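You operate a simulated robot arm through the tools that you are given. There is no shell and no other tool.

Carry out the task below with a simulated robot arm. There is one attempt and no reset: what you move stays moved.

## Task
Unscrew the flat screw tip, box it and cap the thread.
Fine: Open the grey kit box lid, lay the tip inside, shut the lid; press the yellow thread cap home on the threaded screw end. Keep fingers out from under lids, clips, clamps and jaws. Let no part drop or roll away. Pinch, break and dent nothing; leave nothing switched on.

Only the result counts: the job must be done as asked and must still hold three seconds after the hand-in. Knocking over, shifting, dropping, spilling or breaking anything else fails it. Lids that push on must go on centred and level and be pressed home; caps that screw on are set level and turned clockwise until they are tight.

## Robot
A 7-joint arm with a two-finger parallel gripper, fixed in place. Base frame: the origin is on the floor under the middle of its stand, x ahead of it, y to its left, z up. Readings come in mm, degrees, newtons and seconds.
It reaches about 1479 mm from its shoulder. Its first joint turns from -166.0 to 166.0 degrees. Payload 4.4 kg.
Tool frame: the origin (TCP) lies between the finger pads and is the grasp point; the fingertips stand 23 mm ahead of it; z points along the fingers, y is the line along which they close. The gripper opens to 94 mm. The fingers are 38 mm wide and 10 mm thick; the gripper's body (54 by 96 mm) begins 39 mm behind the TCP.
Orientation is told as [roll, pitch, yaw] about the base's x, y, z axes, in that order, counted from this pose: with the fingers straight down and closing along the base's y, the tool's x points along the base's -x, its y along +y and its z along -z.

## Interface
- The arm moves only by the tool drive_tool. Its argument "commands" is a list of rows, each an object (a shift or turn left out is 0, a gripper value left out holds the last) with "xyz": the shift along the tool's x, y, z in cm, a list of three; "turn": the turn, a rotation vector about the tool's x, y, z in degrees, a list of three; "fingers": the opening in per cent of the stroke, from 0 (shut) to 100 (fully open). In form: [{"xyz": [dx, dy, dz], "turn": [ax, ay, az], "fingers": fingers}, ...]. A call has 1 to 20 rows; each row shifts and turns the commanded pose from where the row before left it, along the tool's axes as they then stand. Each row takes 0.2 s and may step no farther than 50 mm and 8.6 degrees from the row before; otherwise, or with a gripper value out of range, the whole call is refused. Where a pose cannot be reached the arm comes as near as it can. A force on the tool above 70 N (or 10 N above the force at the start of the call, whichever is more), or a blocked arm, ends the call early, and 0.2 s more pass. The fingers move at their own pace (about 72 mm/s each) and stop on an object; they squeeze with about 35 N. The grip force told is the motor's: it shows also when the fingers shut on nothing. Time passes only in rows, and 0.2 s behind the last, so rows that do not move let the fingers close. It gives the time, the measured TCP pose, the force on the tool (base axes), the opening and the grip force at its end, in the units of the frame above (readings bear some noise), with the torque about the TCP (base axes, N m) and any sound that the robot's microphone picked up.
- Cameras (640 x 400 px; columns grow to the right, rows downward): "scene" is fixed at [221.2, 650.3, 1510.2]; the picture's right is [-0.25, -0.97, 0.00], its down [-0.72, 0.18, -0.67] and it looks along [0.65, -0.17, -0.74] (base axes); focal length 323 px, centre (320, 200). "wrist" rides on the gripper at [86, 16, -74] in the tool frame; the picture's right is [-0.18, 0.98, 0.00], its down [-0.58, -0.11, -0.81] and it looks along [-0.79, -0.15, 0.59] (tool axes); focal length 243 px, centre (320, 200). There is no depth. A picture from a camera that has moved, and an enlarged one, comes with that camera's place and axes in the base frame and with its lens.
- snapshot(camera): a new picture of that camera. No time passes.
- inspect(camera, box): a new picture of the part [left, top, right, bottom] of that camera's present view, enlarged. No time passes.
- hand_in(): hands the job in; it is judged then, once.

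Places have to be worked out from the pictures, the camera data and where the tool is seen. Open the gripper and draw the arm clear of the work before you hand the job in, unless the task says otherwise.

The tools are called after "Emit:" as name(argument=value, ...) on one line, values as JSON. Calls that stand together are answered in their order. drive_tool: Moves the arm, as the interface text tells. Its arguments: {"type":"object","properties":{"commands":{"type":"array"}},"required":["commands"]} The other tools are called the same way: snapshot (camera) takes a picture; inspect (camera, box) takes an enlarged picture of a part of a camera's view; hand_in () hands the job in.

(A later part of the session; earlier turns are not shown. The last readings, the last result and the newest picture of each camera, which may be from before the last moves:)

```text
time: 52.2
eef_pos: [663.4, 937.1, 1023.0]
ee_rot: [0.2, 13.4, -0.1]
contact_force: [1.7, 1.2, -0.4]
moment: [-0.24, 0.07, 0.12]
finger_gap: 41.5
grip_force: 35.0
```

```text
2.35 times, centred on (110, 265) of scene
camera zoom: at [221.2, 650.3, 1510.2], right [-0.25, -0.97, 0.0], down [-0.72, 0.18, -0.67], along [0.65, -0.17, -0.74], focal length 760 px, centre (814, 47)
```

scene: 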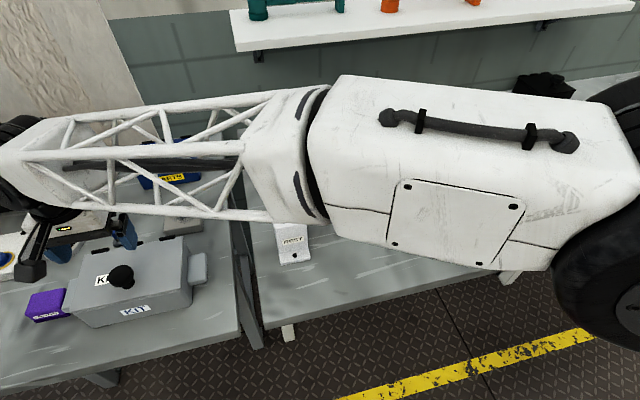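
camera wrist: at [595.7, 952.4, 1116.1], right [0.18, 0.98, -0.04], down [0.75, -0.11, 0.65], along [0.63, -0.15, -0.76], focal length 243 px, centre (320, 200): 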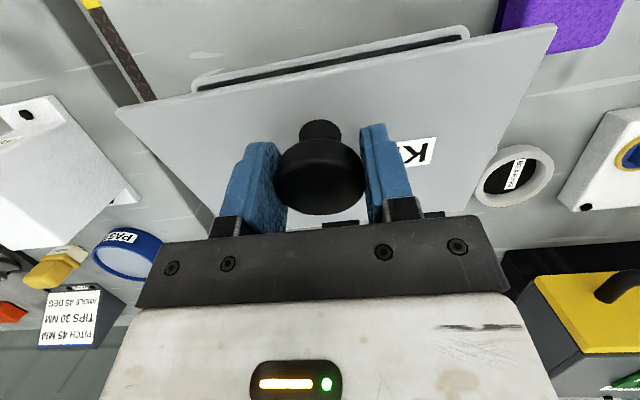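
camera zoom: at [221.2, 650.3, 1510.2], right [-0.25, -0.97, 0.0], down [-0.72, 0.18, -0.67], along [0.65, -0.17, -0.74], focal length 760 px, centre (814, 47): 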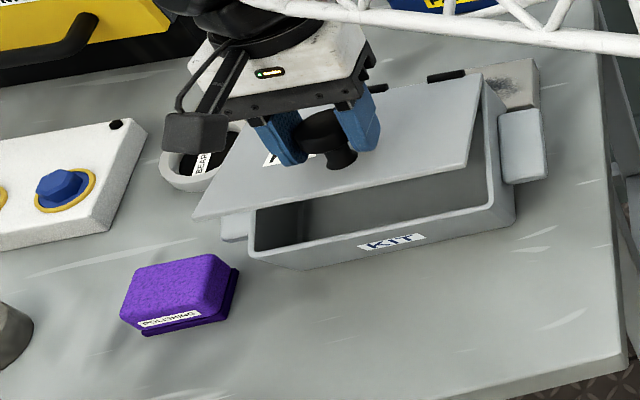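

The lid follows well and the knob turns between the pads. I carry on to about 80°, then check again.

Emit:
drive_tool(commands=[{"xyz": [-0.698, 0, -0.528], "turn": [0, 1.5, 0]}, {"xyz": [-0.731, 0, -0.484], "turn": [0, 1.5, 0]}, {"xyz": [-0.759, 0, -0.439], "turn": [0, 1.5, 0]}, {"xyz": [-0.785, 0, -0.393], "turn": [0, 1.5, 0]}, {"xyz": [-0.806, 0, -0.343], "turn": [0, 1.5, 0]}, {"xyz": [-0.826, 0, -0.293], "turn": [0, 1.5, 0]}, {"xyz": [-0.843, 0, -0.242], "turn": [0, 1.5, 0]}, {"xyz": [0, 0, 0]}])

Emit:
snapshot(camera="wrist")

Emit:
inspect(camera="scene", box=[0, 150, 220, 320])

```text
time: 54.0
eef_pos: [720.7, 938.3, 1032.8]
ee_rot: [0.1, 23.9, 0.0]
contact_force: [-1.0, -3.8, 9.7]
moment: [0.38, -0.81, -0.12]
finger_gap: 41.7
grip_force: 34.5
```

```text
taken
camera wrist: at [672.3, 952.5, 1136.3], right [0.17, 0.98, -0.07], down [0.86, -0.11, 0.5], along [0.48, -0.15, -0.86], focal length 243 px, centre (320, 200)
```

wrist: 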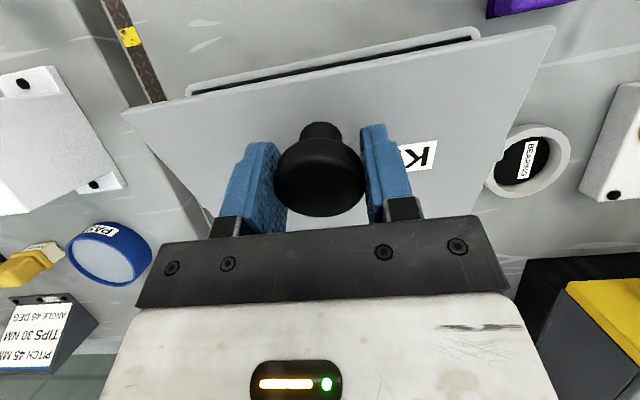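

```text
2.35 times, centred on (110, 235) of scene
camera zoom: at [221.2, 650.3, 1510.2], right [-0.25, -0.97, 0.0], down [-0.72, 0.18, -0.67], along [0.65, -0.17, -0.74], focal length 760 px, centre (814, 118)
```

zoom: 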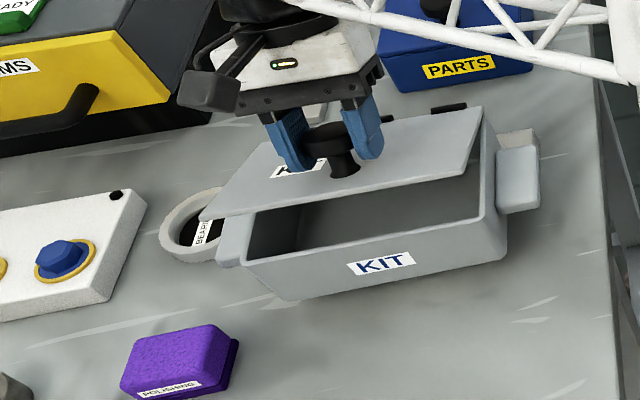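

Something is wrong: the wrist view shows the lid still only as far open as the hand is tilted (~24°), and the scene shows that the box itself has moved back. I stop here and look closely before any further motion.

Emit:
inspect(camera="scene", box=[60, 170, 220, 290])

Emit:
inspect(camera="wrist", box=[100, 0, 320, 140])

Emit:
inspect(camera="wrist", box=[370, 0, 600, 220])

Emit:
snapshot(camera="scene")

```text
3.33 times, centred on (140, 230) of scene
camera zoom: at [221.2, 650.3, 1510.2], right [-0.25, -0.97, 0.0], down [-0.72, 0.18, -0.67], along [0.65, -0.17, -0.74], focal length 1077 px, centre (920, 100)
```

zoom: 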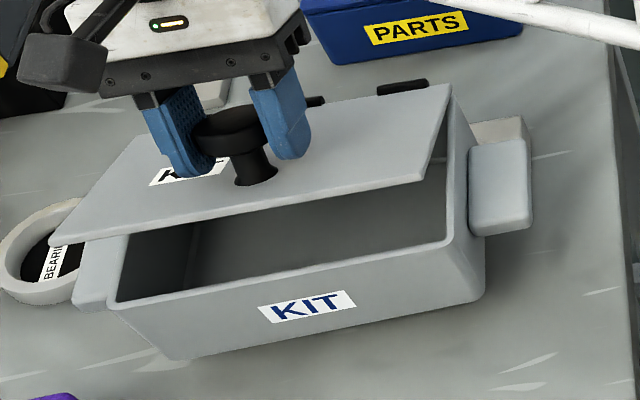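

```text
2.86 times, centred on (210, 70) of wrist
camera zoom: at [672.3, 952.5, 1136.3], right [0.17, 0.98, -0.07], down [0.86, -0.11, 0.5], along [0.48, -0.15, -0.86], focal length 693 px, centre (634, 571)
```

zoom: 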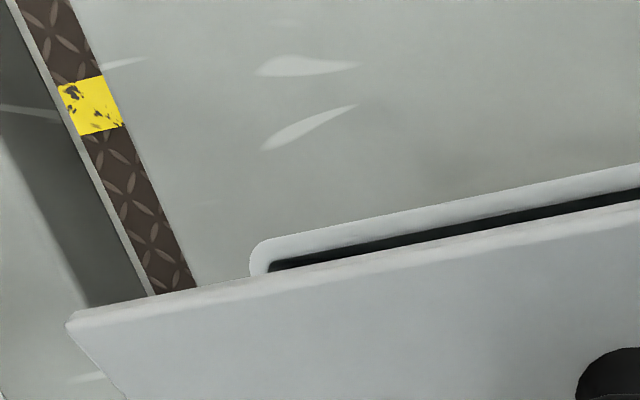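

```text
1.82 times, centred on (485, 110) of wrist
camera zoom: at [672.3, 952.5, 1136.3], right [0.17, 0.98, -0.07], down [0.86, -0.11, 0.5], along [0.48, -0.15, -0.86], focal length 441 px, centre (20, 364)
```

zoom: 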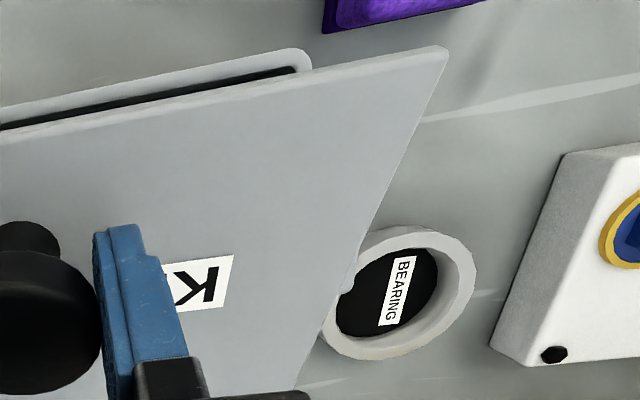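

```text
taken
```

scene: 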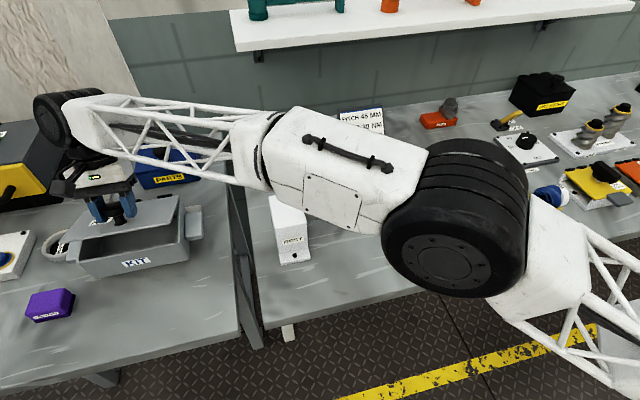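

The lid did not turn in the grip, so the light box was dragged and lifted with it: I judge the hinge now near (794, 964), i.e. the box about 89 mm too far back and ~30 mm up; the stone block still seems in its place. I first relieve the pressure by rising 8 mm straight up, then carry the box back the way it came.

Emit:
drive_tool(commands=[{"xyz": [0.16, 0, -0.365]}, {"xyz": [0.165, 0, -0.366]}, {"xyz": [0, 0, 0]}])

Emit:
inspect(camera="scene", box=[30, 170, 222, 290])

```text
time: 54.8
eef_pos: [722.2, 937.9, 1038.8]
ee_rot: [0.1, 23.9, 0.0]
contact_force: [-1.3, 0.3, -3.1]
moment: [0.07, 0.22, 0.03]
finger_gap: 41.3
grip_force: 35.2
```

```text
3.33 times, centred on (126, 230) of scene
camera zoom: at [221.2, 650.3, 1510.2], right [-0.25, -0.97, 0.0], down [-0.72, 0.18, -0.67], along [0.65, -0.17, -0.74], focal length 1077 px, centre (967, 100)
```

zoom: 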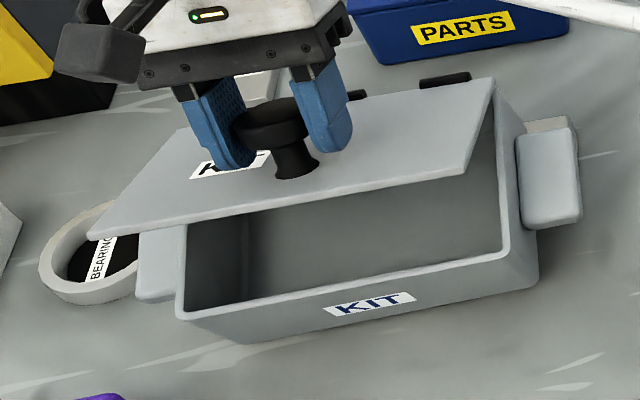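

The force is back to a mere −3 N: the box now hangs by its hinge with its front edge on the table. I draw it straight back 40 mm toward its place.

Emit:
drive_tool(commands=[{"xyz": [0.457, 0, 0.203]}, {"xyz": [0.685, 0, 0.305]}, {"xyz": [0.685, 0, 0.305]}, {"xyz": [0.685, 0, 0.305]}, {"xyz": [0.685, 0, 0.305]}, {"xyz": [0.457, 0, 0.203]}, {"xyz": [0, 0, 0]}])

Emit:
inspect(camera="scene", box=[30, 170, 222, 290])

Emit:
snapshot(camera="wrist")

```text
time: 56.4
eef_pos: [682.3, 937.6, 1039.4]
ee_rot: [0.0, 23.9, 0.0]
contact_force: [0.9, 0.7, -1.4]
moment: [-0.31, -0.05, 0.12]
finger_gap: 41.3
grip_force: 34.7
```

```text
3.33 times, centred on (126, 230) of scene
camera zoom: at [221.2, 650.3, 1510.2], right [-0.25, -0.97, 0.0], down [-0.72, 0.18, -0.67], along [0.65, -0.17, -0.74], focal length 1077 px, centre (967, 100)
```

zoom: 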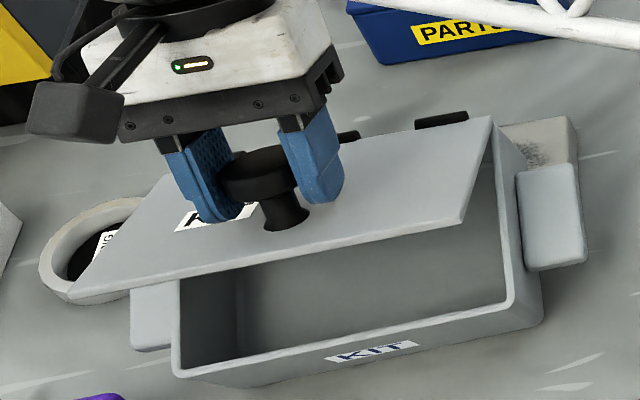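

```text
taken
camera wrist: at [632.7, 952.2, 1144.0], right [0.17, 0.98, -0.07], down [0.86, -0.11, 0.5], along [0.48, -0.15, -0.86], focal length 243 px, centre (320, 200)
```

wrist: 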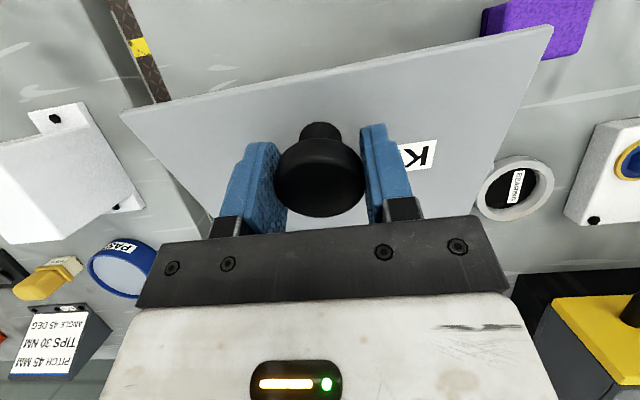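

The stone block is visible again at its original place. Now I lower the box so that it stands flat (TCP z≈1002), clear of the key holder.

Emit:
drive_tool(commands=[{"xyz": [-0.305, 0, 0.685]}, {"xyz": [-0.305, 0, 0.685]}, {"xyz": [-0.305, 0, 0.685]}, {"xyz": [-0.244, 0, 0.548]}, {"xyz": [-0.163, 0, 0.365]}, {"xyz": [-0.163, 0, 0.365]}, {"xyz": [0, 0, 0]}])

Emit:
inspect(camera="scene", box=[30, 170, 222, 290])

```text
time: 58.0
eef_pos: [680.1, 937.4, 1004.9]
ee_rot: [0.2, 23.9, 0.1]
contact_force: [-5.2, 4.0, 12.8]
moment: [-0.24, -0.92, 0.24]
finger_gap: 41.3
grip_force: 34.9
```

```text
3.33 times, centred on (126, 230) of scene
camera zoom: at [221.2, 650.3, 1510.2], right [-0.25, -0.97, 0.0], down [-0.72, 0.18, -0.67], along [0.65, -0.17, -0.74], focal length 1077 px, centre (967, 100)
```

zoom: 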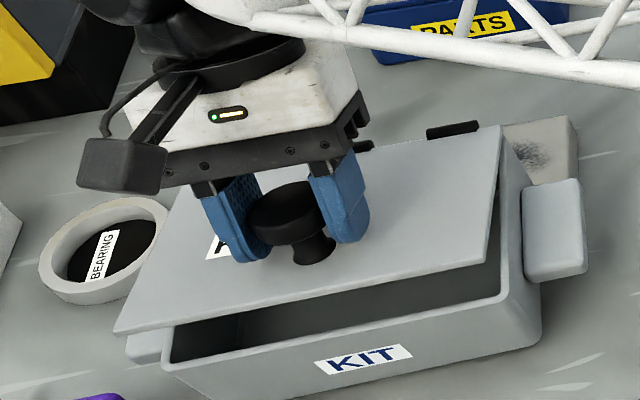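

The box's rear now stands on the table (upward push of 13 N). I ease up 3 mm and slide it back the remaining 49 mm.

Emit:
drive_tool(commands=[{"xyz": [0.122, 0, -0.274]}, {"xyz": [0, 0, 0]}])

Emit:
drive_tool(commands=[{"xyz": [0.5, 0, 0.2226]}, {"xyz": [0.64, 0, 0.285]}, {"xyz": [0.64, 0, 0.285]}, {"xyz": [0.64, 0, 0.285]}, {"xyz": [0.64, 0, 0.285]}, {"xyz": [0.64, 0, 0.285]}, {"xyz": [0.64, 0, 0.285]}, {"xyz": [0.2, 0, 0.089]}, {"xyz": [0, 0, 0]}])

Emit:
inspect(camera="scene", box=[0, 180, 220, 350])

```text
time: 58.6
eef_pos: [680.5, 936.5, 1004.7]
ee_rot: [0.0, 24.0, 0.0]
contact_force: [-0.3, -1.0, -3.5]
moment: [0.04, 0.27, -0.03]
finger_gap: 41.6
grip_force: 35.6
```

```text
time: 60.6
eef_pos: [632.7, 938.7, 1006.5]
ee_rot: [0.0, 23.9, 0.0]
contact_force: [1.0, 0.9, -2.9]
moment: [-0.22, 0.1, 0.03]
finger_gap: 41.4
grip_force: 34.8
```

```text
2.35 times, centred on (110, 265) of scene
camera zoom: at [221.2, 650.3, 1510.2], right [-0.25, -0.97, 0.0], down [-0.72, 0.18, -0.67], along [0.65, -0.17, -0.74], focal length 760 px, centre (814, 47)
```

zoom: 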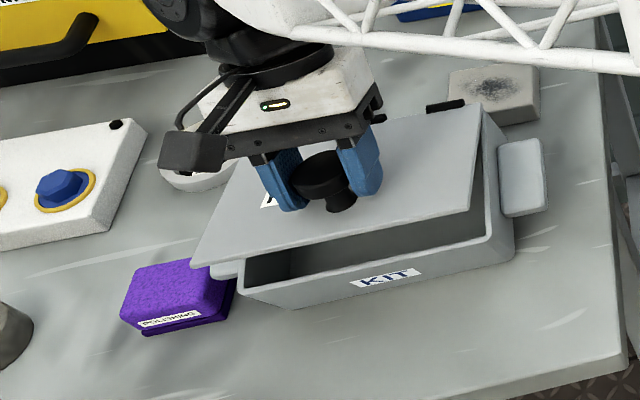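

I check with the wrist camera where the lid edge and box rim now are relative to their original places.

Emit:
snapshot(camera="wrist")

Emit:
inspect(camera="wrist", box=[100, 0, 340, 150])

Emit:
inspect(camera="wrist", box=[360, 0, 600, 150])

```text
taken
camera wrist: at [582.4, 953.5, 1110.2], right [0.17, 0.98, -0.07], down [0.86, -0.11, 0.5], along [0.48, -0.15, -0.86], focal length 243 px, centre (320, 200)
```

wrist: 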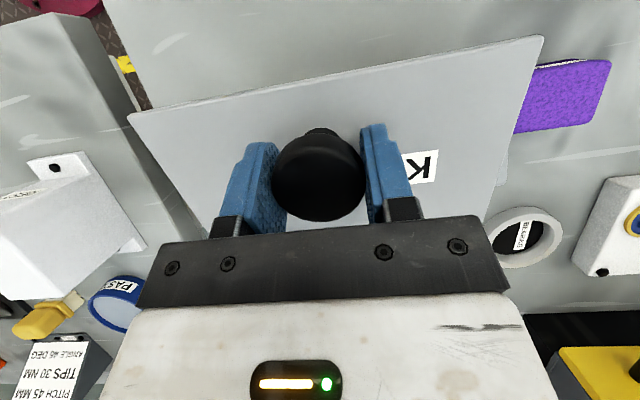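

```text
2.67 times, centred on (220, 75) of wrist
camera zoom: at [582.4, 953.5, 1110.2], right [0.17, 0.98, -0.07], down [0.86, -0.11, 0.5], along [0.48, -0.15, -0.86], focal length 647 px, centre (587, 533)
```

zoom: 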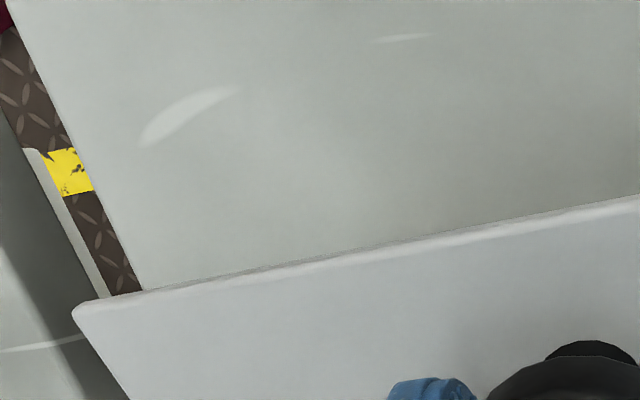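

```text
2.67 times, centred on (480, 75) of wrist
camera zoom: at [582.4, 953.5, 1110.2], right [0.17, 0.98, -0.07], down [0.86, -0.11, 0.5], along [0.48, -0.15, -0.86], focal length 647 px, centre (-107, 533)
```

zoom: 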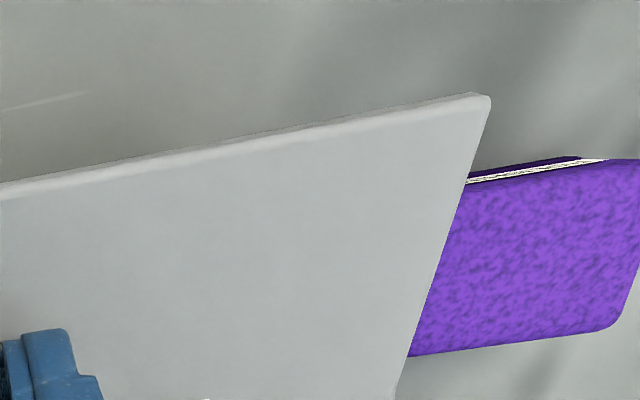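

The box still seems a couple of centimetres short of its place; I look at it enlarged in the scene view to measure rim, lid and hinge.

Emit:
inspect(camera="scene", box=[55, 190, 215, 290])

Emit:
inspect(camera="scene", box=[120, 180, 220, 260])

```text
4.00 times, centred on (135, 240) of scene
camera zoom: at [221.2, 650.3, 1510.2], right [-0.25, -0.97, 0.0], down [-0.72, 0.18, -0.67], along [0.65, -0.17, -0.74], focal length 1293 px, centre (1060, 40)
```

zoom: 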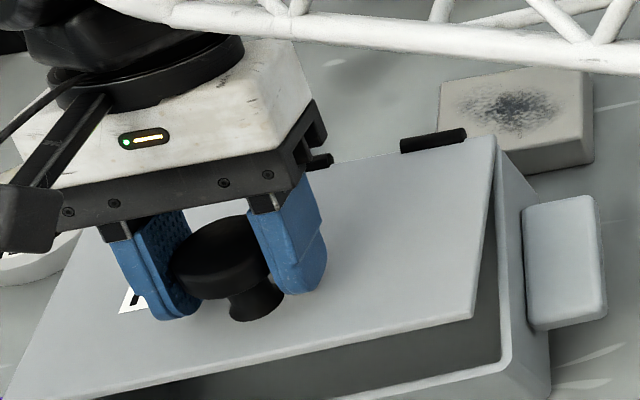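

```text
5.00 times, centred on (170, 220) of scene
camera zoom: at [221.2, 650.3, 1510.2], right [-0.25, -0.97, 0.0], down [-0.72, 0.18, -0.67], along [0.65, -0.17, -0.74], focal length 1616 px, centre (1070, 100)
```

zoom: 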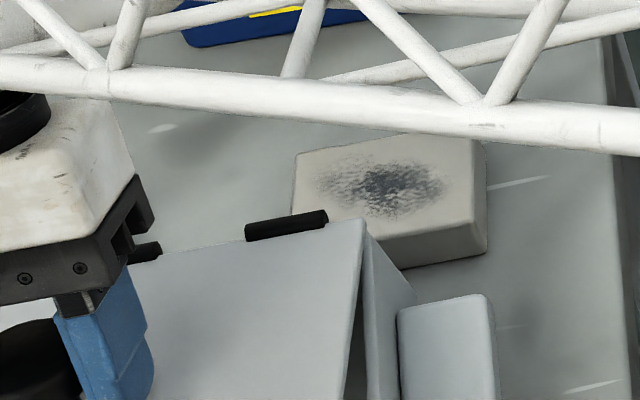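

Measuring again: the lid has slipped about 13° in the grip, so lid tilt is now ≈10.6°, the hinge near (720, 957), and the box hangs nose-down with its front edge on the table (earlier its rear had rested on the stone block, which has not moved). I lower and draw back along (−15, −25) mm so the box lies flat at its old place.

Emit:
drive_tool(commands=[{"xyz": [0.092, 0, 0.5]}, {"xyz": [0.092, 0, 0.6]}, {"xyz": [0.092, 0, 0.6]}, {"xyz": [0.0, 0, 0.3]}, {"xyz": [0, 0, 0]}])

Emit:
inspect(camera="scene", box=[0, 180, 220, 350])

Emit:
inspect(camera="scene", box=[55, 190, 215, 290])

```text
time: 61.8
eef_pos: [621.7, 938.4, 989.9]
ee_rot: [0.1, 23.9, 0.0]
contact_force: [0.3, -0.2, -3.3]
moment: [-0.17, 0.19, 0.01]
finger_gap: 41.2
grip_force: 35.3
```

```text
2.35 times, centred on (110, 265) of scene
camera zoom: at [221.2, 650.3, 1510.2], right [-0.25, -0.97, 0.0], down [-0.72, 0.18, -0.67], along [0.65, -0.17, -0.74], focal length 760 px, centre (814, 47)
```

zoom: 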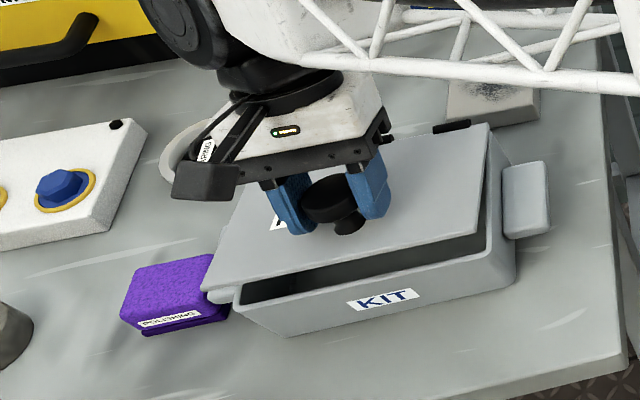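

```text
4.00 times, centred on (135, 240) of scene
camera zoom: at [221.2, 650.3, 1510.2], right [-0.25, -0.97, 0.0], down [-0.72, 0.18, -0.67], along [0.65, -0.17, -0.74], focal length 1293 px, centre (1060, 40)
```

zoom: 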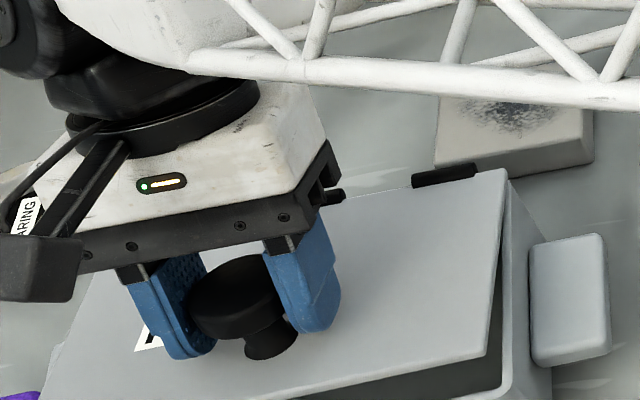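

Box label and handles are nearly back at their first picture positions. I lower the last 9 mm in small steps, watching the force.

Emit:
drive_tool(commands=[{"xyz": [0.02, 0, 0.3]}, {"xyz": [0.02, 0, 0.3]}, {"xyz": [0, 0, 0]}])

Emit:
drive_tool(commands=[{"xyz": [0.0, 0, 0.2]}, {"xyz": [0, 0, 0]}])

Emit:
inspect(camera="scene", box=[0, 180, 220, 350])

```text
time: 62.6
eef_pos: [619.2, 938.8, 985.9]
ee_rot: [0.1, 23.9, 0.0]
contact_force: [-0.3, 0.0, -2.4]
moment: [-0.26, 0.13, 0.06]
finger_gap: 41.3
grip_force: 34.7
```

```text
time: 63.2
eef_pos: [616.1, 938.9, 983.4]
ee_rot: [0.1, 23.9, 0.0]
contact_force: [0.8, -0.4, -2.1]
moment: [-0.21, 0.1, 0.07]
finger_gap: 41.5
grip_force: 34.7
```

```text
2.35 times, centred on (110, 265) of scene
camera zoom: at [221.2, 650.3, 1510.2], right [-0.25, -0.97, 0.0], down [-0.72, 0.18, -0.67], along [0.65, -0.17, -0.74], focal length 760 px, centre (814, 47)
```

zoom: 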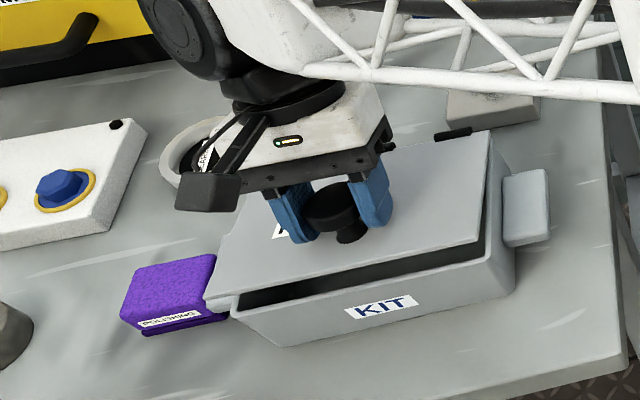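

The KIT label is back within a pixel of its first position. Now I swing the lid shut, turning the hand back with it about the hinge, and watch the force.

Emit:
drive_tool(commands=[{"xyz": [-0.02, 0, 0.427], "turn": [0, -2.4, 0]}, {"xyz": [-0.01, 0, 0.427], "turn": [0, -2.4, 0]}, {"xyz": [0, 0, 0.427], "turn": [0, -2.4, 0]}, {"xyz": [0, 0, 0]}])

Emit:
inspect(camera="scene", box=[0, 180, 220, 350])

Emit:
snapshot(camera="wrist")

```text
time: 64.2
eef_pos: [612.6, 938.0, 970.4]
ee_rot: [0.1, 16.7, -0.1]
contact_force: [1.5, 0.2, -2.4]
moment: [-0.29, 0.12, 0.08]
finger_gap: 41.3
grip_force: 35.0
```

```text
2.35 times, centred on (110, 265) of scene
camera zoom: at [221.2, 650.3, 1510.2], right [-0.25, -0.97, 0.0], down [-0.72, 0.18, -0.67], along [0.65, -0.17, -0.74], focal length 760 px, centre (814, 47)
```

zoom: 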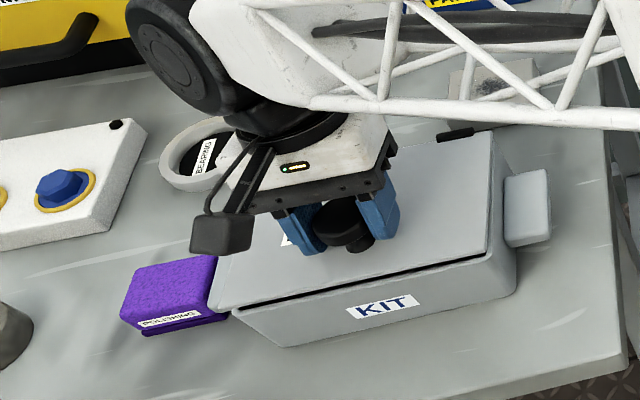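

```text
taken
camera wrist: at [550.6, 952.2, 1066.7], right [0.18, 0.98, -0.05], down [0.79, -0.11, 0.61], along [0.59, -0.15, -0.79], focal length 243 px, centre (320, 200)
```

wrist: 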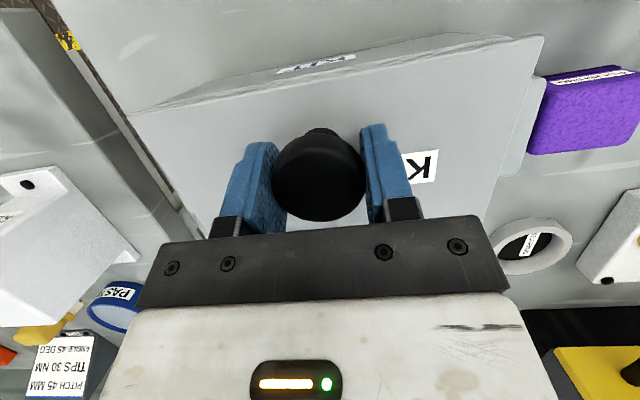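

Nearly shut. I lower the last few millimetres gently.

Emit:
drive_tool(commands=[{"xyz": [0.02, 0, 0.25], "turn": [0, -1.5, 0]}, {"xyz": [0.02, 0, 0.2], "turn": [0, -1.5, 0]}, {"xyz": [0, 0, 0]}])

Emit:
inspect(camera="scene", box=[0, 180, 220, 350])

```text
time: 65.0
eef_pos: [612.4, 937.1, 965.8]
ee_rot: [0.0, 13.6, 0.0]
contact_force: [-0.3, 0.2, -3.7]
moment: [-0.15, 0.26, -0.06]
finger_gap: 41.4
grip_force: 35.1
```

```text
2.35 times, centred on (110, 265) of scene
camera zoom: at [221.2, 650.3, 1510.2], right [-0.25, -0.97, 0.0], down [-0.72, 0.18, -0.67], along [0.65, -0.17, -0.74], focal length 760 px, centre (814, 47)
```

zoom: 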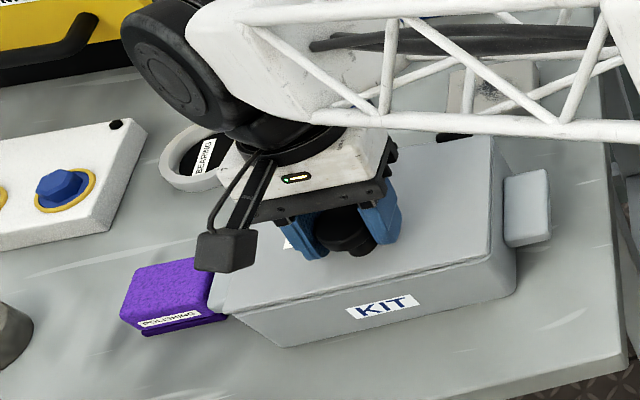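

The lid looks shut and the box is within ~2–3 mm of its first place. I nudge it (−2, +1.5, −1) mm while still held, then read the force.

Emit:
drive_tool(commands=[{"xyz": [0.17, 0.15, 0.1]}, {"xyz": [0, 0, 0.05]}, {"xyz": [0, 0, 0]}])

Emit:
inspect(camera="scene", box=[0, 180, 220, 350])

```text
time: 65.8
eef_pos: [608.6, 939.2, 965.6]
ee_rot: [0.1, 13.7, 0.0]
contact_force: [0.4, 0.1, -2.3]
moment: [-0.22, 0.17, 0.07]
finger_gap: 41.5
grip_force: 34.9
```

```text
2.35 times, centred on (110, 265) of scene
camera zoom: at [221.2, 650.3, 1510.2], right [-0.25, -0.97, 0.0], down [-0.72, 0.18, -0.67], along [0.65, -0.17, -0.74], focal length 760 px, centre (814, 47)
```

zoom: 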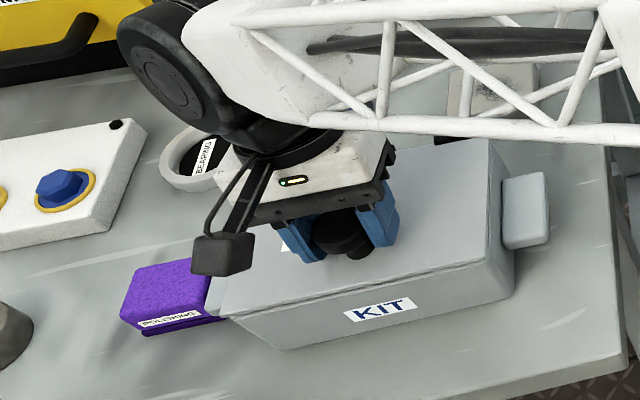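

The label coincides with the first picture. I open the fingers and lift straight off the knob.

Emit:
drive_tool(commands=[{"fingers": 55}, {"fingers": 100}, {"fingers": 100}, {"fingers": 100}, {"xyz": [0.3, 0, -1.9]}, {"xyz": [0.7, 0, -2.9]}, {"xyz": [0.7, 0, -2.9]}, {"turn": [0, -6.8, 0]}, {"turn": [0, -6.8, 0]}, {"xyz": [0, 0, 0]}])

Emit:
snapshot(camera="wrist")

Emit:
inspect(camera="scene", box=[0, 180, 220, 350])

```text
time: 68.0
eef_pos: [610.5, 938.0, 1043.8]
ee_rot: [0.0, 0.0, 0.1]
contact_force: [0.1, 0.4, 0.3]
moment: [0.01, 0.01, 0.0]
finger_gap: 93.8
grip_force: 0.1
```

```text
taken
camera wrist: at [523.7, 952.6, 1119.0], right [0.18, 0.98, 0.0], down [0.58, -0.11, 0.81], along [0.79, -0.15, -0.59], focal length 243 px, centre (320, 200)
```

wrist: 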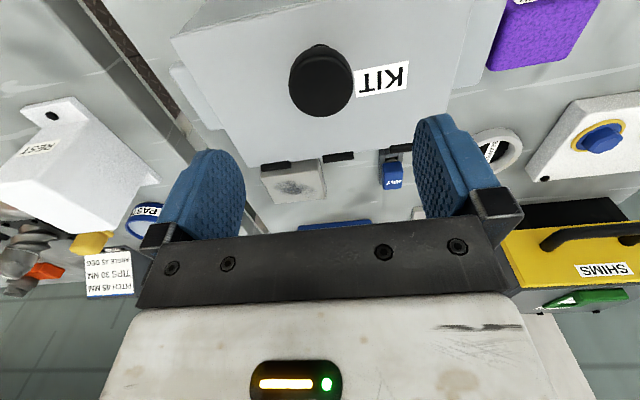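

```text
2.35 times, centred on (110, 265) of scene
camera zoom: at [221.2, 650.3, 1510.2], right [-0.25, -0.97, 0.0], down [-0.72, 0.18, -0.67], along [0.65, -0.17, -0.74], focal length 760 px, centre (814, 47)
```

zoom: 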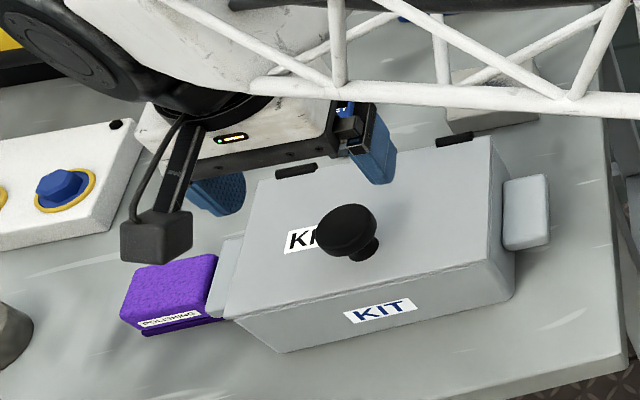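

The box, key holder, stone and purple box are all at their first places again and the lid is shut. For a clean opening I will come from the right with the hand lying flat (fingers pointing to +y, closing along x), so the lid's swing is a plain turn about the finger axis. I rise, move right and test that posture in free air.

Emit:
drive_tool(commands=[{"xyz": [0, 0, -4]}, {"xyz": [0, -3, -4]}, {"xyz": [0, -5, 0]}, {"xyz": [0, -5, 0]}, {"xyz": [0, -5, 0]}, {"xyz": [0, -4, 0]}, {"turn": [0, 0, 8]}, {"turn": [0, 0, 8]}, {"turn": [0, 0, 8]}, {"turn": [0, 0, 8]}, {"turn": [0, 0, 8]}, {"turn": [0, 0, 8]}, {"turn": [0, 0, 8]}, {"turn": [0, 0, 8]}, {"turn": [0, 0, 8]}, {"turn": [0, 0, 8]}, {"turn": [0, 0, 8]}, {"turn": [0, 0, 2]}, {"xyz": [0, 0, 0]}])

Emit:
drive_tool(commands=[{"turn": [0, 8, 0]}, {"turn": [0, 8, 0]}, {"turn": [0, 8, 0]}, {"turn": [0, 8, 0]}, {"turn": [0, 8, 0]}, {"turn": [0, 8, 0]}, {"turn": [0, 8, 0]}, {"turn": [0, 8, 0]}, {"turn": [0, 8, 0]}, {"turn": [0, 8, 0]}, {"xyz": [0, 0, 0]}])

Emit:
snapshot(camera="scene")

Emit:
snapshot(camera="wrist")

```text
time: 72.0
eef_pos: [611.6, 719.7, 1123.5]
ee_rot: [0.0, 0.1, -90.0]
contact_force: [0.6, 0.4, -0.6]
moment: [-0.02, 0.0, -0.02]
finger_gap: 93.8
grip_force: 0.0
```

```text
time: 74.4
eef_pos: [611.6, 718.2, 1124.0]
ee_rot: [-0.5, 80.2, -90.6]
contact_force: [0.7, -0.1, 0.1]
moment: [-0.01, -0.01, -0.01]
finger_gap: 93.9
grip_force: 0.0
```

```text
taken
```

scene: 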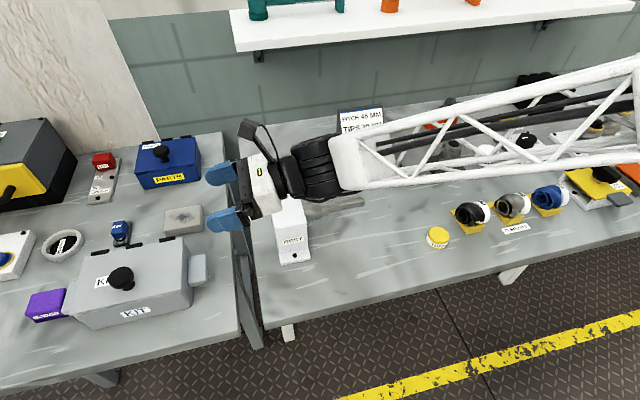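

```text
taken
camera wrist: at [626.8, 659.2, 1222.1], right [0.98, -0.03, -0.18], down [-0.11, -0.89, -0.43], along [-0.15, 0.45, -0.88], focal length 243 px, centre (320, 200)
```

wrist: 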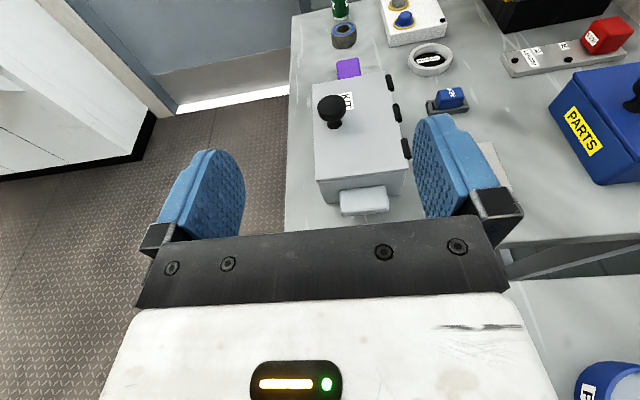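

The posture works and the picture confirms box, key, stone and bearing are unmoved. I test in free air whether the hand can turn 104° about the y-direction from here.

Emit:
drive_tool(commands=[{"turn": [1.39, 0, 7.88]}, {"turn": [1.39, 0, 7.88]}, {"turn": [1.39, 0, 7.88]}, {"turn": [1.39, 0, 7.88]}, {"turn": [1.39, 0, 7.88]}, {"turn": [1.39, 0, 7.88]}, {"turn": [1.39, 0, 7.88]}, {"turn": [1.39, 0, 7.88]}, {"turn": [1.39, 0, 7.88]}, {"turn": [1.39, 0, 7.88]}, {"turn": [1.39, 0, 7.88]}, {"turn": [1.39, 0, 7.88]}, {"turn": [1.39, 0, 7.88]}, {"xyz": [0, 0, 0]}])

Emit:
snapshot(camera="wrist")

```text
time: 77.4
eef_pos: [611.3, 718.7, 1124.1]
ee_rot: [-92.6, -14.1, -169.7]
contact_force: [-0.3, 0.2, -0.2]
moment: [-0.03, 0.02, -0.03]
finger_gap: 94.0
grip_force: 0.1
```

```text
taken
camera wrist: at [701.5, 660.1, 1084.9], right [-0.42, -0.03, -0.91], down [-0.39, -0.9, 0.21], along [-0.82, 0.45, 0.36], focal length 243 px, centre (320, 200)
```

wrist: 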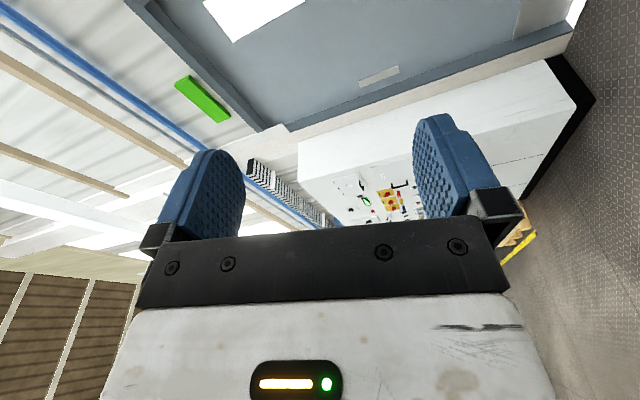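

The full swing is available. I turn back to the start posture and look at the box from here to refine the knob and hinge places.

Emit:
drive_tool(commands=[{"turn": [-1.39, 0, -7.88]}, {"turn": [-1.39, 0, -7.88]}, {"turn": [-1.39, 0, -7.88]}, {"turn": [-1.39, 0, -7.88]}, {"turn": [-1.39, 0, -7.88]}, {"turn": [-1.39, 0, -7.88]}, {"turn": [-1.39, 0, -7.88]}, {"turn": [-1.39, 0, -7.88]}, {"turn": [-1.39, 0, -7.88]}, {"turn": [-1.39, 0, -7.88]}, {"turn": [-1.39, 0, -7.88]}, {"turn": [-1.39, 0, -7.88]}, {"turn": [-1.39, 0, -7.88]}, {"xyz": [1, 0, 1]}, {"xyz": [-5, 0, 1]}, {"xyz": [-5, 0, 0]}, {"xyz": [0, 0, 0]}])

Emit:
snapshot(camera="wrist")

Emit:
inspect(camera="wrist", box=[220, 0, 460, 220])

```text
refused: row 15 steps farther than a row can; nothing moved
```

```text
taken
camera wrist: at [701.5, 660.1, 1084.9], right [-0.42, -0.03, -0.91], down [-0.39, -0.9, 0.21], along [-0.82, 0.45, 0.36], focal length 243 px, centre (320, 200)
```

wrist: 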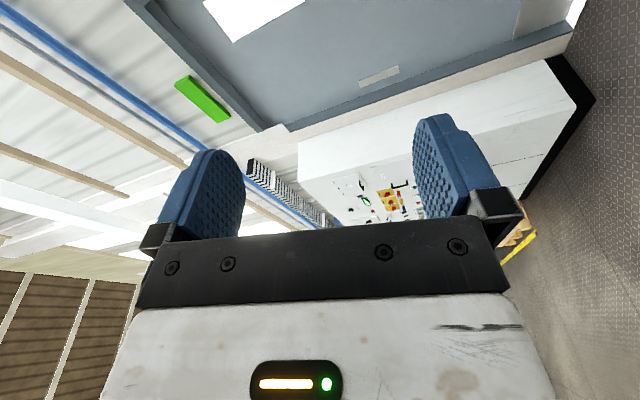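

```text
1.82 times, centred on (340, 110) of wrist
camera zoom: at [701.5, 660.1, 1084.9], right [-0.42, -0.03, -0.91], down [-0.39, -0.9, 0.21], along [-0.82, 0.45, 0.36], focal length 441 px, centre (284, 364)
```

zoom: 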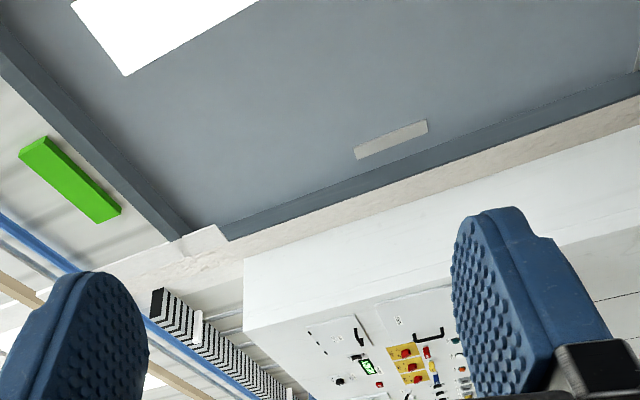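

One row stepped too far and the call was refused; nothing moved. I repeat it with smaller steps: turn back, then come down toward the box height.

Emit:
drive_tool(commands=[{"turn": [-1.39, 0, -7.88]}, {"turn": [-1.39, 0, -7.88]}, {"turn": [-1.39, 0, -7.88]}, {"turn": [-1.39, 0, -7.88]}, {"turn": [-1.39, 0, -7.88]}, {"turn": [-1.39, 0, -7.88]}, {"turn": [-1.39, 0, -7.88]}, {"turn": [-1.39, 0, -7.88]}, {"turn": [-1.39, 0, -7.88]}, {"turn": [-1.39, 0, -7.88]}, {"turn": [-1.39, 0, -7.88]}, {"turn": [-1.39, 0, -7.88]}, {"turn": [-1.39, 0, -7.88]}, {"xyz": [-4, 0, 0]}, {"xyz": [-4, 0, 0]}, {"xyz": [0, 0, 0]}])

Emit:
snapshot(camera="wrist")

Emit:
inspect(camera="wrist", box=[270, 40, 450, 220])

```text
time: 80.8
eef_pos: [609.9, 706.4, 1045.5]
ee_rot: [-0.6, 80.0, -90.6]
contact_force: [-0.1, -0.5, -0.1]
moment: [0.0, -0.01, 0.01]
finger_gap: 93.9
grip_force: 0.0
```

```text
taken
camera wrist: at [625.6, 646.9, 1144.8], right [0.98, -0.03, -0.18], down [-0.11, -0.89, -0.43], along [-0.15, 0.45, -0.88], focal length 243 px, centre (320, 200)
```

wrist: 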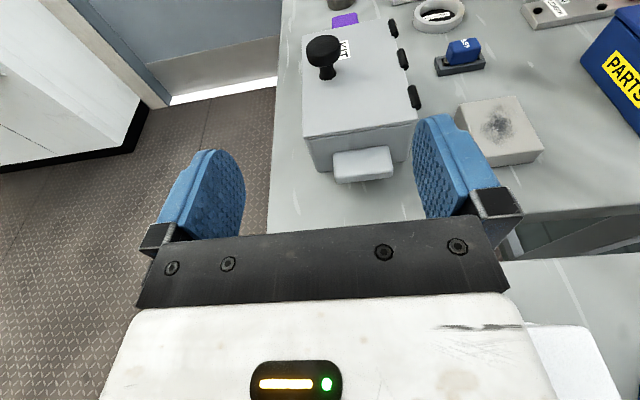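

```text
2.22 times, centred on (360, 130) of wrist
camera zoom: at [625.6, 646.9, 1144.8], right [0.98, -0.03, -0.18], down [-0.11, -0.89, -0.43], along [-0.15, 0.45, -0.88], focal length 539 px, centre (231, 356)
```

zoom: 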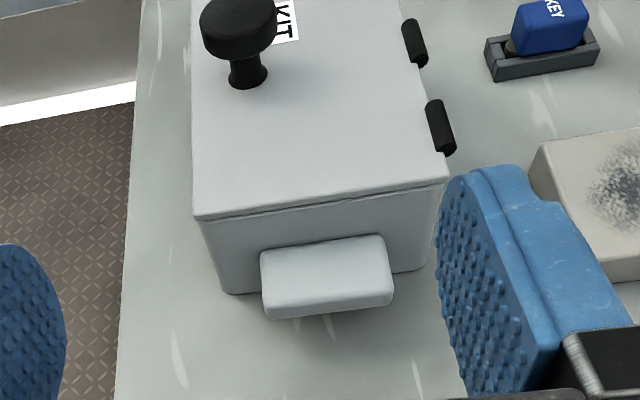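

From this side the lid edges come out at x≈574–701, the hinge bars at x≈702, and the knob axis at about (605.5, 937.5). I move level toward the box to y≈860, still at z 1045, and check the arm's clearance to the REST block.

Emit:
drive_tool(commands=[{"xyz": [0.668, -0.11, 3.79]}, {"xyz": [0.668, -0.11, 3.79]}, {"xyz": [0.668, -0.11, 3.79]}, {"xyz": [0.668, -0.11, 3.79]}, {"xyz": [0, 0, 0]}])

Emit:
snapshot(camera="scene")

Emit:
snapshot(camera="wrist")

```text
time: 82.0
eef_pos: [605.5, 860.3, 1046.1]
ee_rot: [-0.6, 80.1, -90.6]
contact_force: [-0.2, -0.1, 0.5]
moment: [-0.01, 0.02, -0.01]
finger_gap: 94.1
grip_force: 0.0
```

```text
taken
```

scene: 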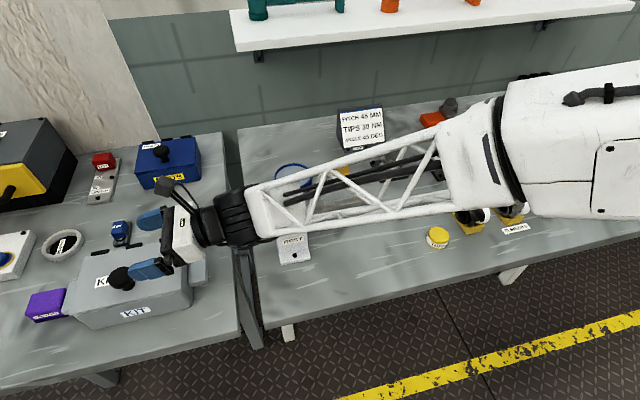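

```text
taken
camera wrist: at [621.0, 801.0, 1144.0], right [0.98, -0.03, -0.18], down [-0.11, -0.89, -0.43], along [-0.15, 0.45, -0.88], focal length 243 px, centre (320, 200)
```

wrist: 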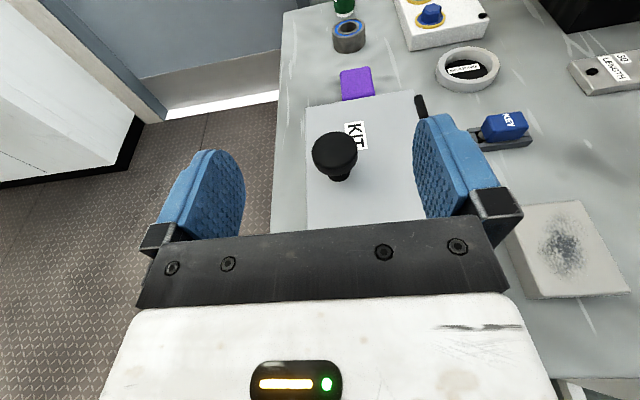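

The forearm would pass close over the REST block, so I tip the hand to 25° below level (wrist higher) before descending beside the knob.

Emit:
drive_tool(commands=[{"turn": [0, -7.5, 0]}, {"turn": [0, -7.5, 0]}, {"xyz": [-1.8, 0, 0.85]}, {"xyz": [-1.8, 0, 0.85]}, {"xyz": [0, 0, 0]}])

Emit:
snapshot(camera="scene")

Emit:
snapshot(camera="wrist")

```text
time: 83.2
eef_pos: [605.2, 858.8, 1003.6]
ee_rot: [-0.3, 65.1, -90.3]
contact_force: [0.0, 0.1, -0.2]
moment: [-0.01, 0.03, -0.02]
finger_gap: 94.1
grip_force: 0.0
```

```text
taken
```

scene: 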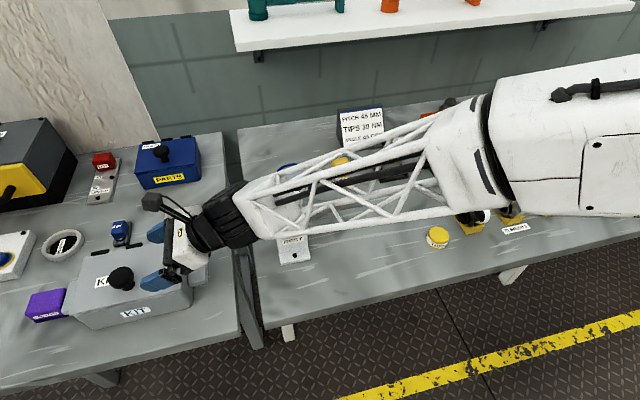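

```text
taken
camera wrist: at [621.4, 826.6, 1114.8], right [0.98, -0.08, -0.17], down [-0.11, -0.98, -0.19], along [-0.15, 0.2, -0.97], focal length 243 px, centre (320, 200)
```

wrist: 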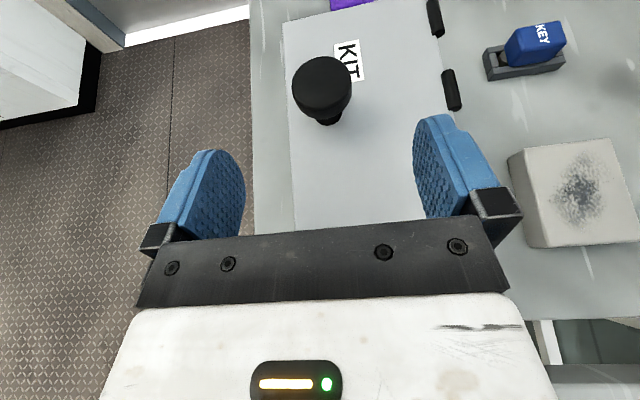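

Clearance looks fine; from here the knob is at about (606.5, 936) and the hinge at x≈702. I descend to z≈966 beside the knob.

Emit:
drive_tool(commands=[{"xyz": [-1.7, 0.05, 0.8]}, {"xyz": [-1.0, 0.05, 0.47]}, {"xyz": [-0.7, 0, 0.33]}, {"xyz": [0, 0, 0]}])

Emit:
snapshot(camera="wrist")

Emit:
inspect(camera="scene", box=[60, 150, 320, 300])

```text
time: 84.2
eef_pos: [607.0, 860.1, 967.0]
ee_rot: [-0.1, 65.0, -90.3]
contact_force: [-0.1, -0.3, 0.2]
moment: [-0.03, 0.0, 0.0]
finger_gap: 94.1
grip_force: 0.1
```

```text
taken
camera wrist: at [623.3, 827.5, 1077.6], right [0.98, -0.08, -0.17], down [-0.11, -0.98, -0.19], along [-0.15, 0.2, -0.97], focal length 243 px, centre (320, 200)
```

wrist: 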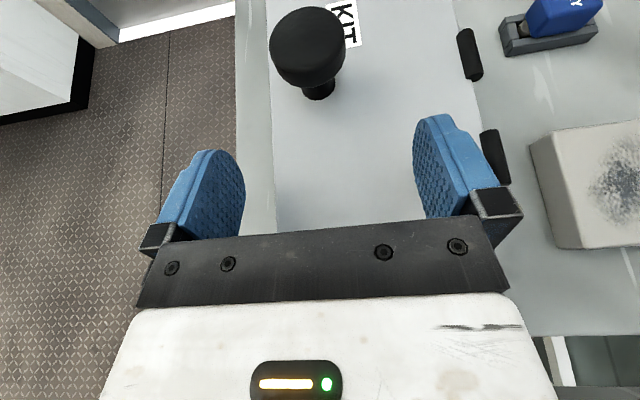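

```text
2.46 times, centred on (190, 225) of scene
camera zoom: at [221.2, 650.3, 1510.2], right [-0.25, -0.97, 0.0], down [-0.72, 0.18, -0.67], along [0.65, -0.17, -0.74], focal length 796 px, centre (640, 138)
```

zoom: 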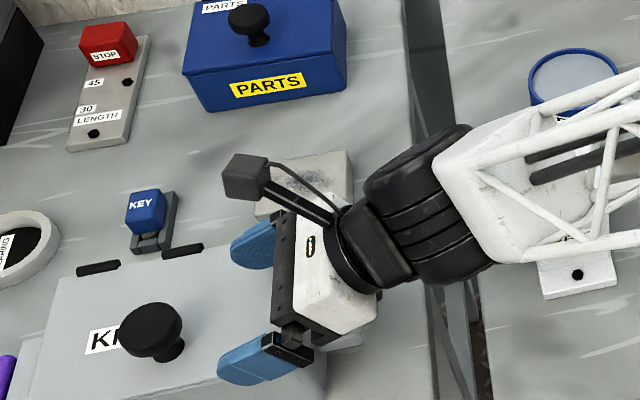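

The knob stands centred ahead of the fingers (x≈606). I slide the open fingers along +y round the knob head.

Emit:
drive_tool(commands=[{"xyz": [0.64, -0.02, 1.378]}, {"xyz": [0.64, -0.02, 1.378]}, {"xyz": [0.64, -0.02, 1.378]}, {"xyz": [0.64, -0.02, 1.378]}, {"xyz": [0.64, -0.01, 1.378]}, {"xyz": [0, 0, 0]}])

Emit:
snapshot(camera="wrist")

Emit:
inspect(camera="scene", box=[40, 180, 220, 320])

```text
time: 85.6
eef_pos: [604.7, 935.2, 967.0]
ee_rot: [-0.2, 65.1, -90.3]
contact_force: [-0.3, -0.5, -0.1]
moment: [0.02, 0.05, 0.0]
finger_gap: 93.8
grip_force: 0.1
```

```text
taken
camera wrist: at [621.6, 903.0, 1077.0], right [0.98, -0.08, -0.17], down [-0.11, -0.98, -0.19], along [-0.15, 0.2, -0.97], focal length 243 px, centre (320, 200)
```

wrist: 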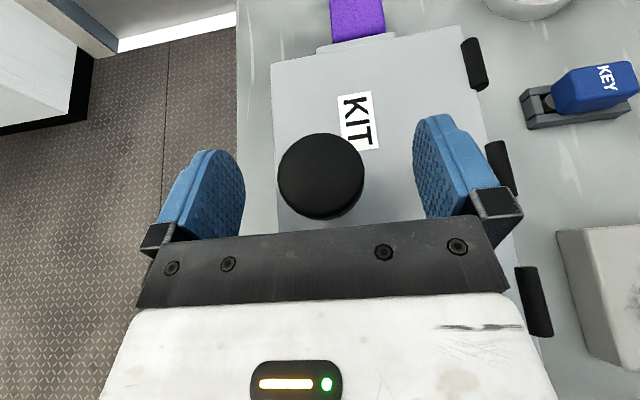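

```text
2.86 times, centred on (130, 250) of scene
camera zoom: at [221.2, 650.3, 1510.2], right [-0.25, -0.97, 0.0], down [-0.72, 0.18, -0.67], along [0.65, -0.17, -0.74], focal length 923 px, centre (863, 57)
```

zoom: 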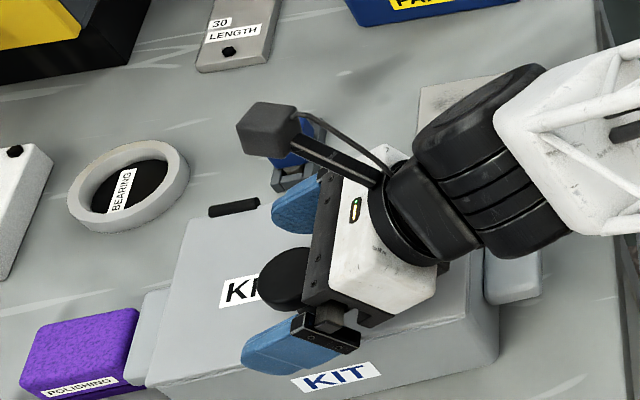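

The knob is centred between the pads (pixel (321,176) against (320,182)). I close on it.

Emit:
drive_tool(commands=[{"fingers": 60}, {"fingers": 48}, {"fingers": 40}, {"fingers": 0}, {"fingers": 0}, {"fingers": 0}])

Emit:
snapshot(camera="wrist")

```text
time: 87.0
eef_pos: [606.6, 935.9, 966.5]
ee_rot: [-0.2, 65.0, -90.2]
contact_force: [-0.5, -0.3, 1.1]
moment: [0.0, -0.13, 0.02]
finger_gap: 41.3
grip_force: 34.9
```

```text
taken
camera wrist: at [621.7, 902.8, 1077.0], right [0.98, -0.08, -0.17], down [-0.11, -0.98, -0.19], along [-0.15, 0.2, -0.97], focal length 243 px, centre (320, 200)
```

wrist: 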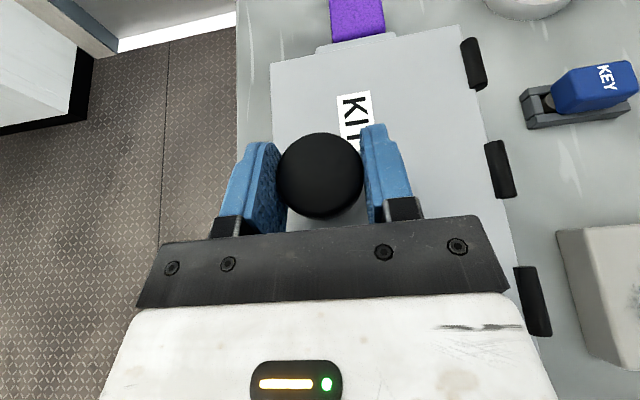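

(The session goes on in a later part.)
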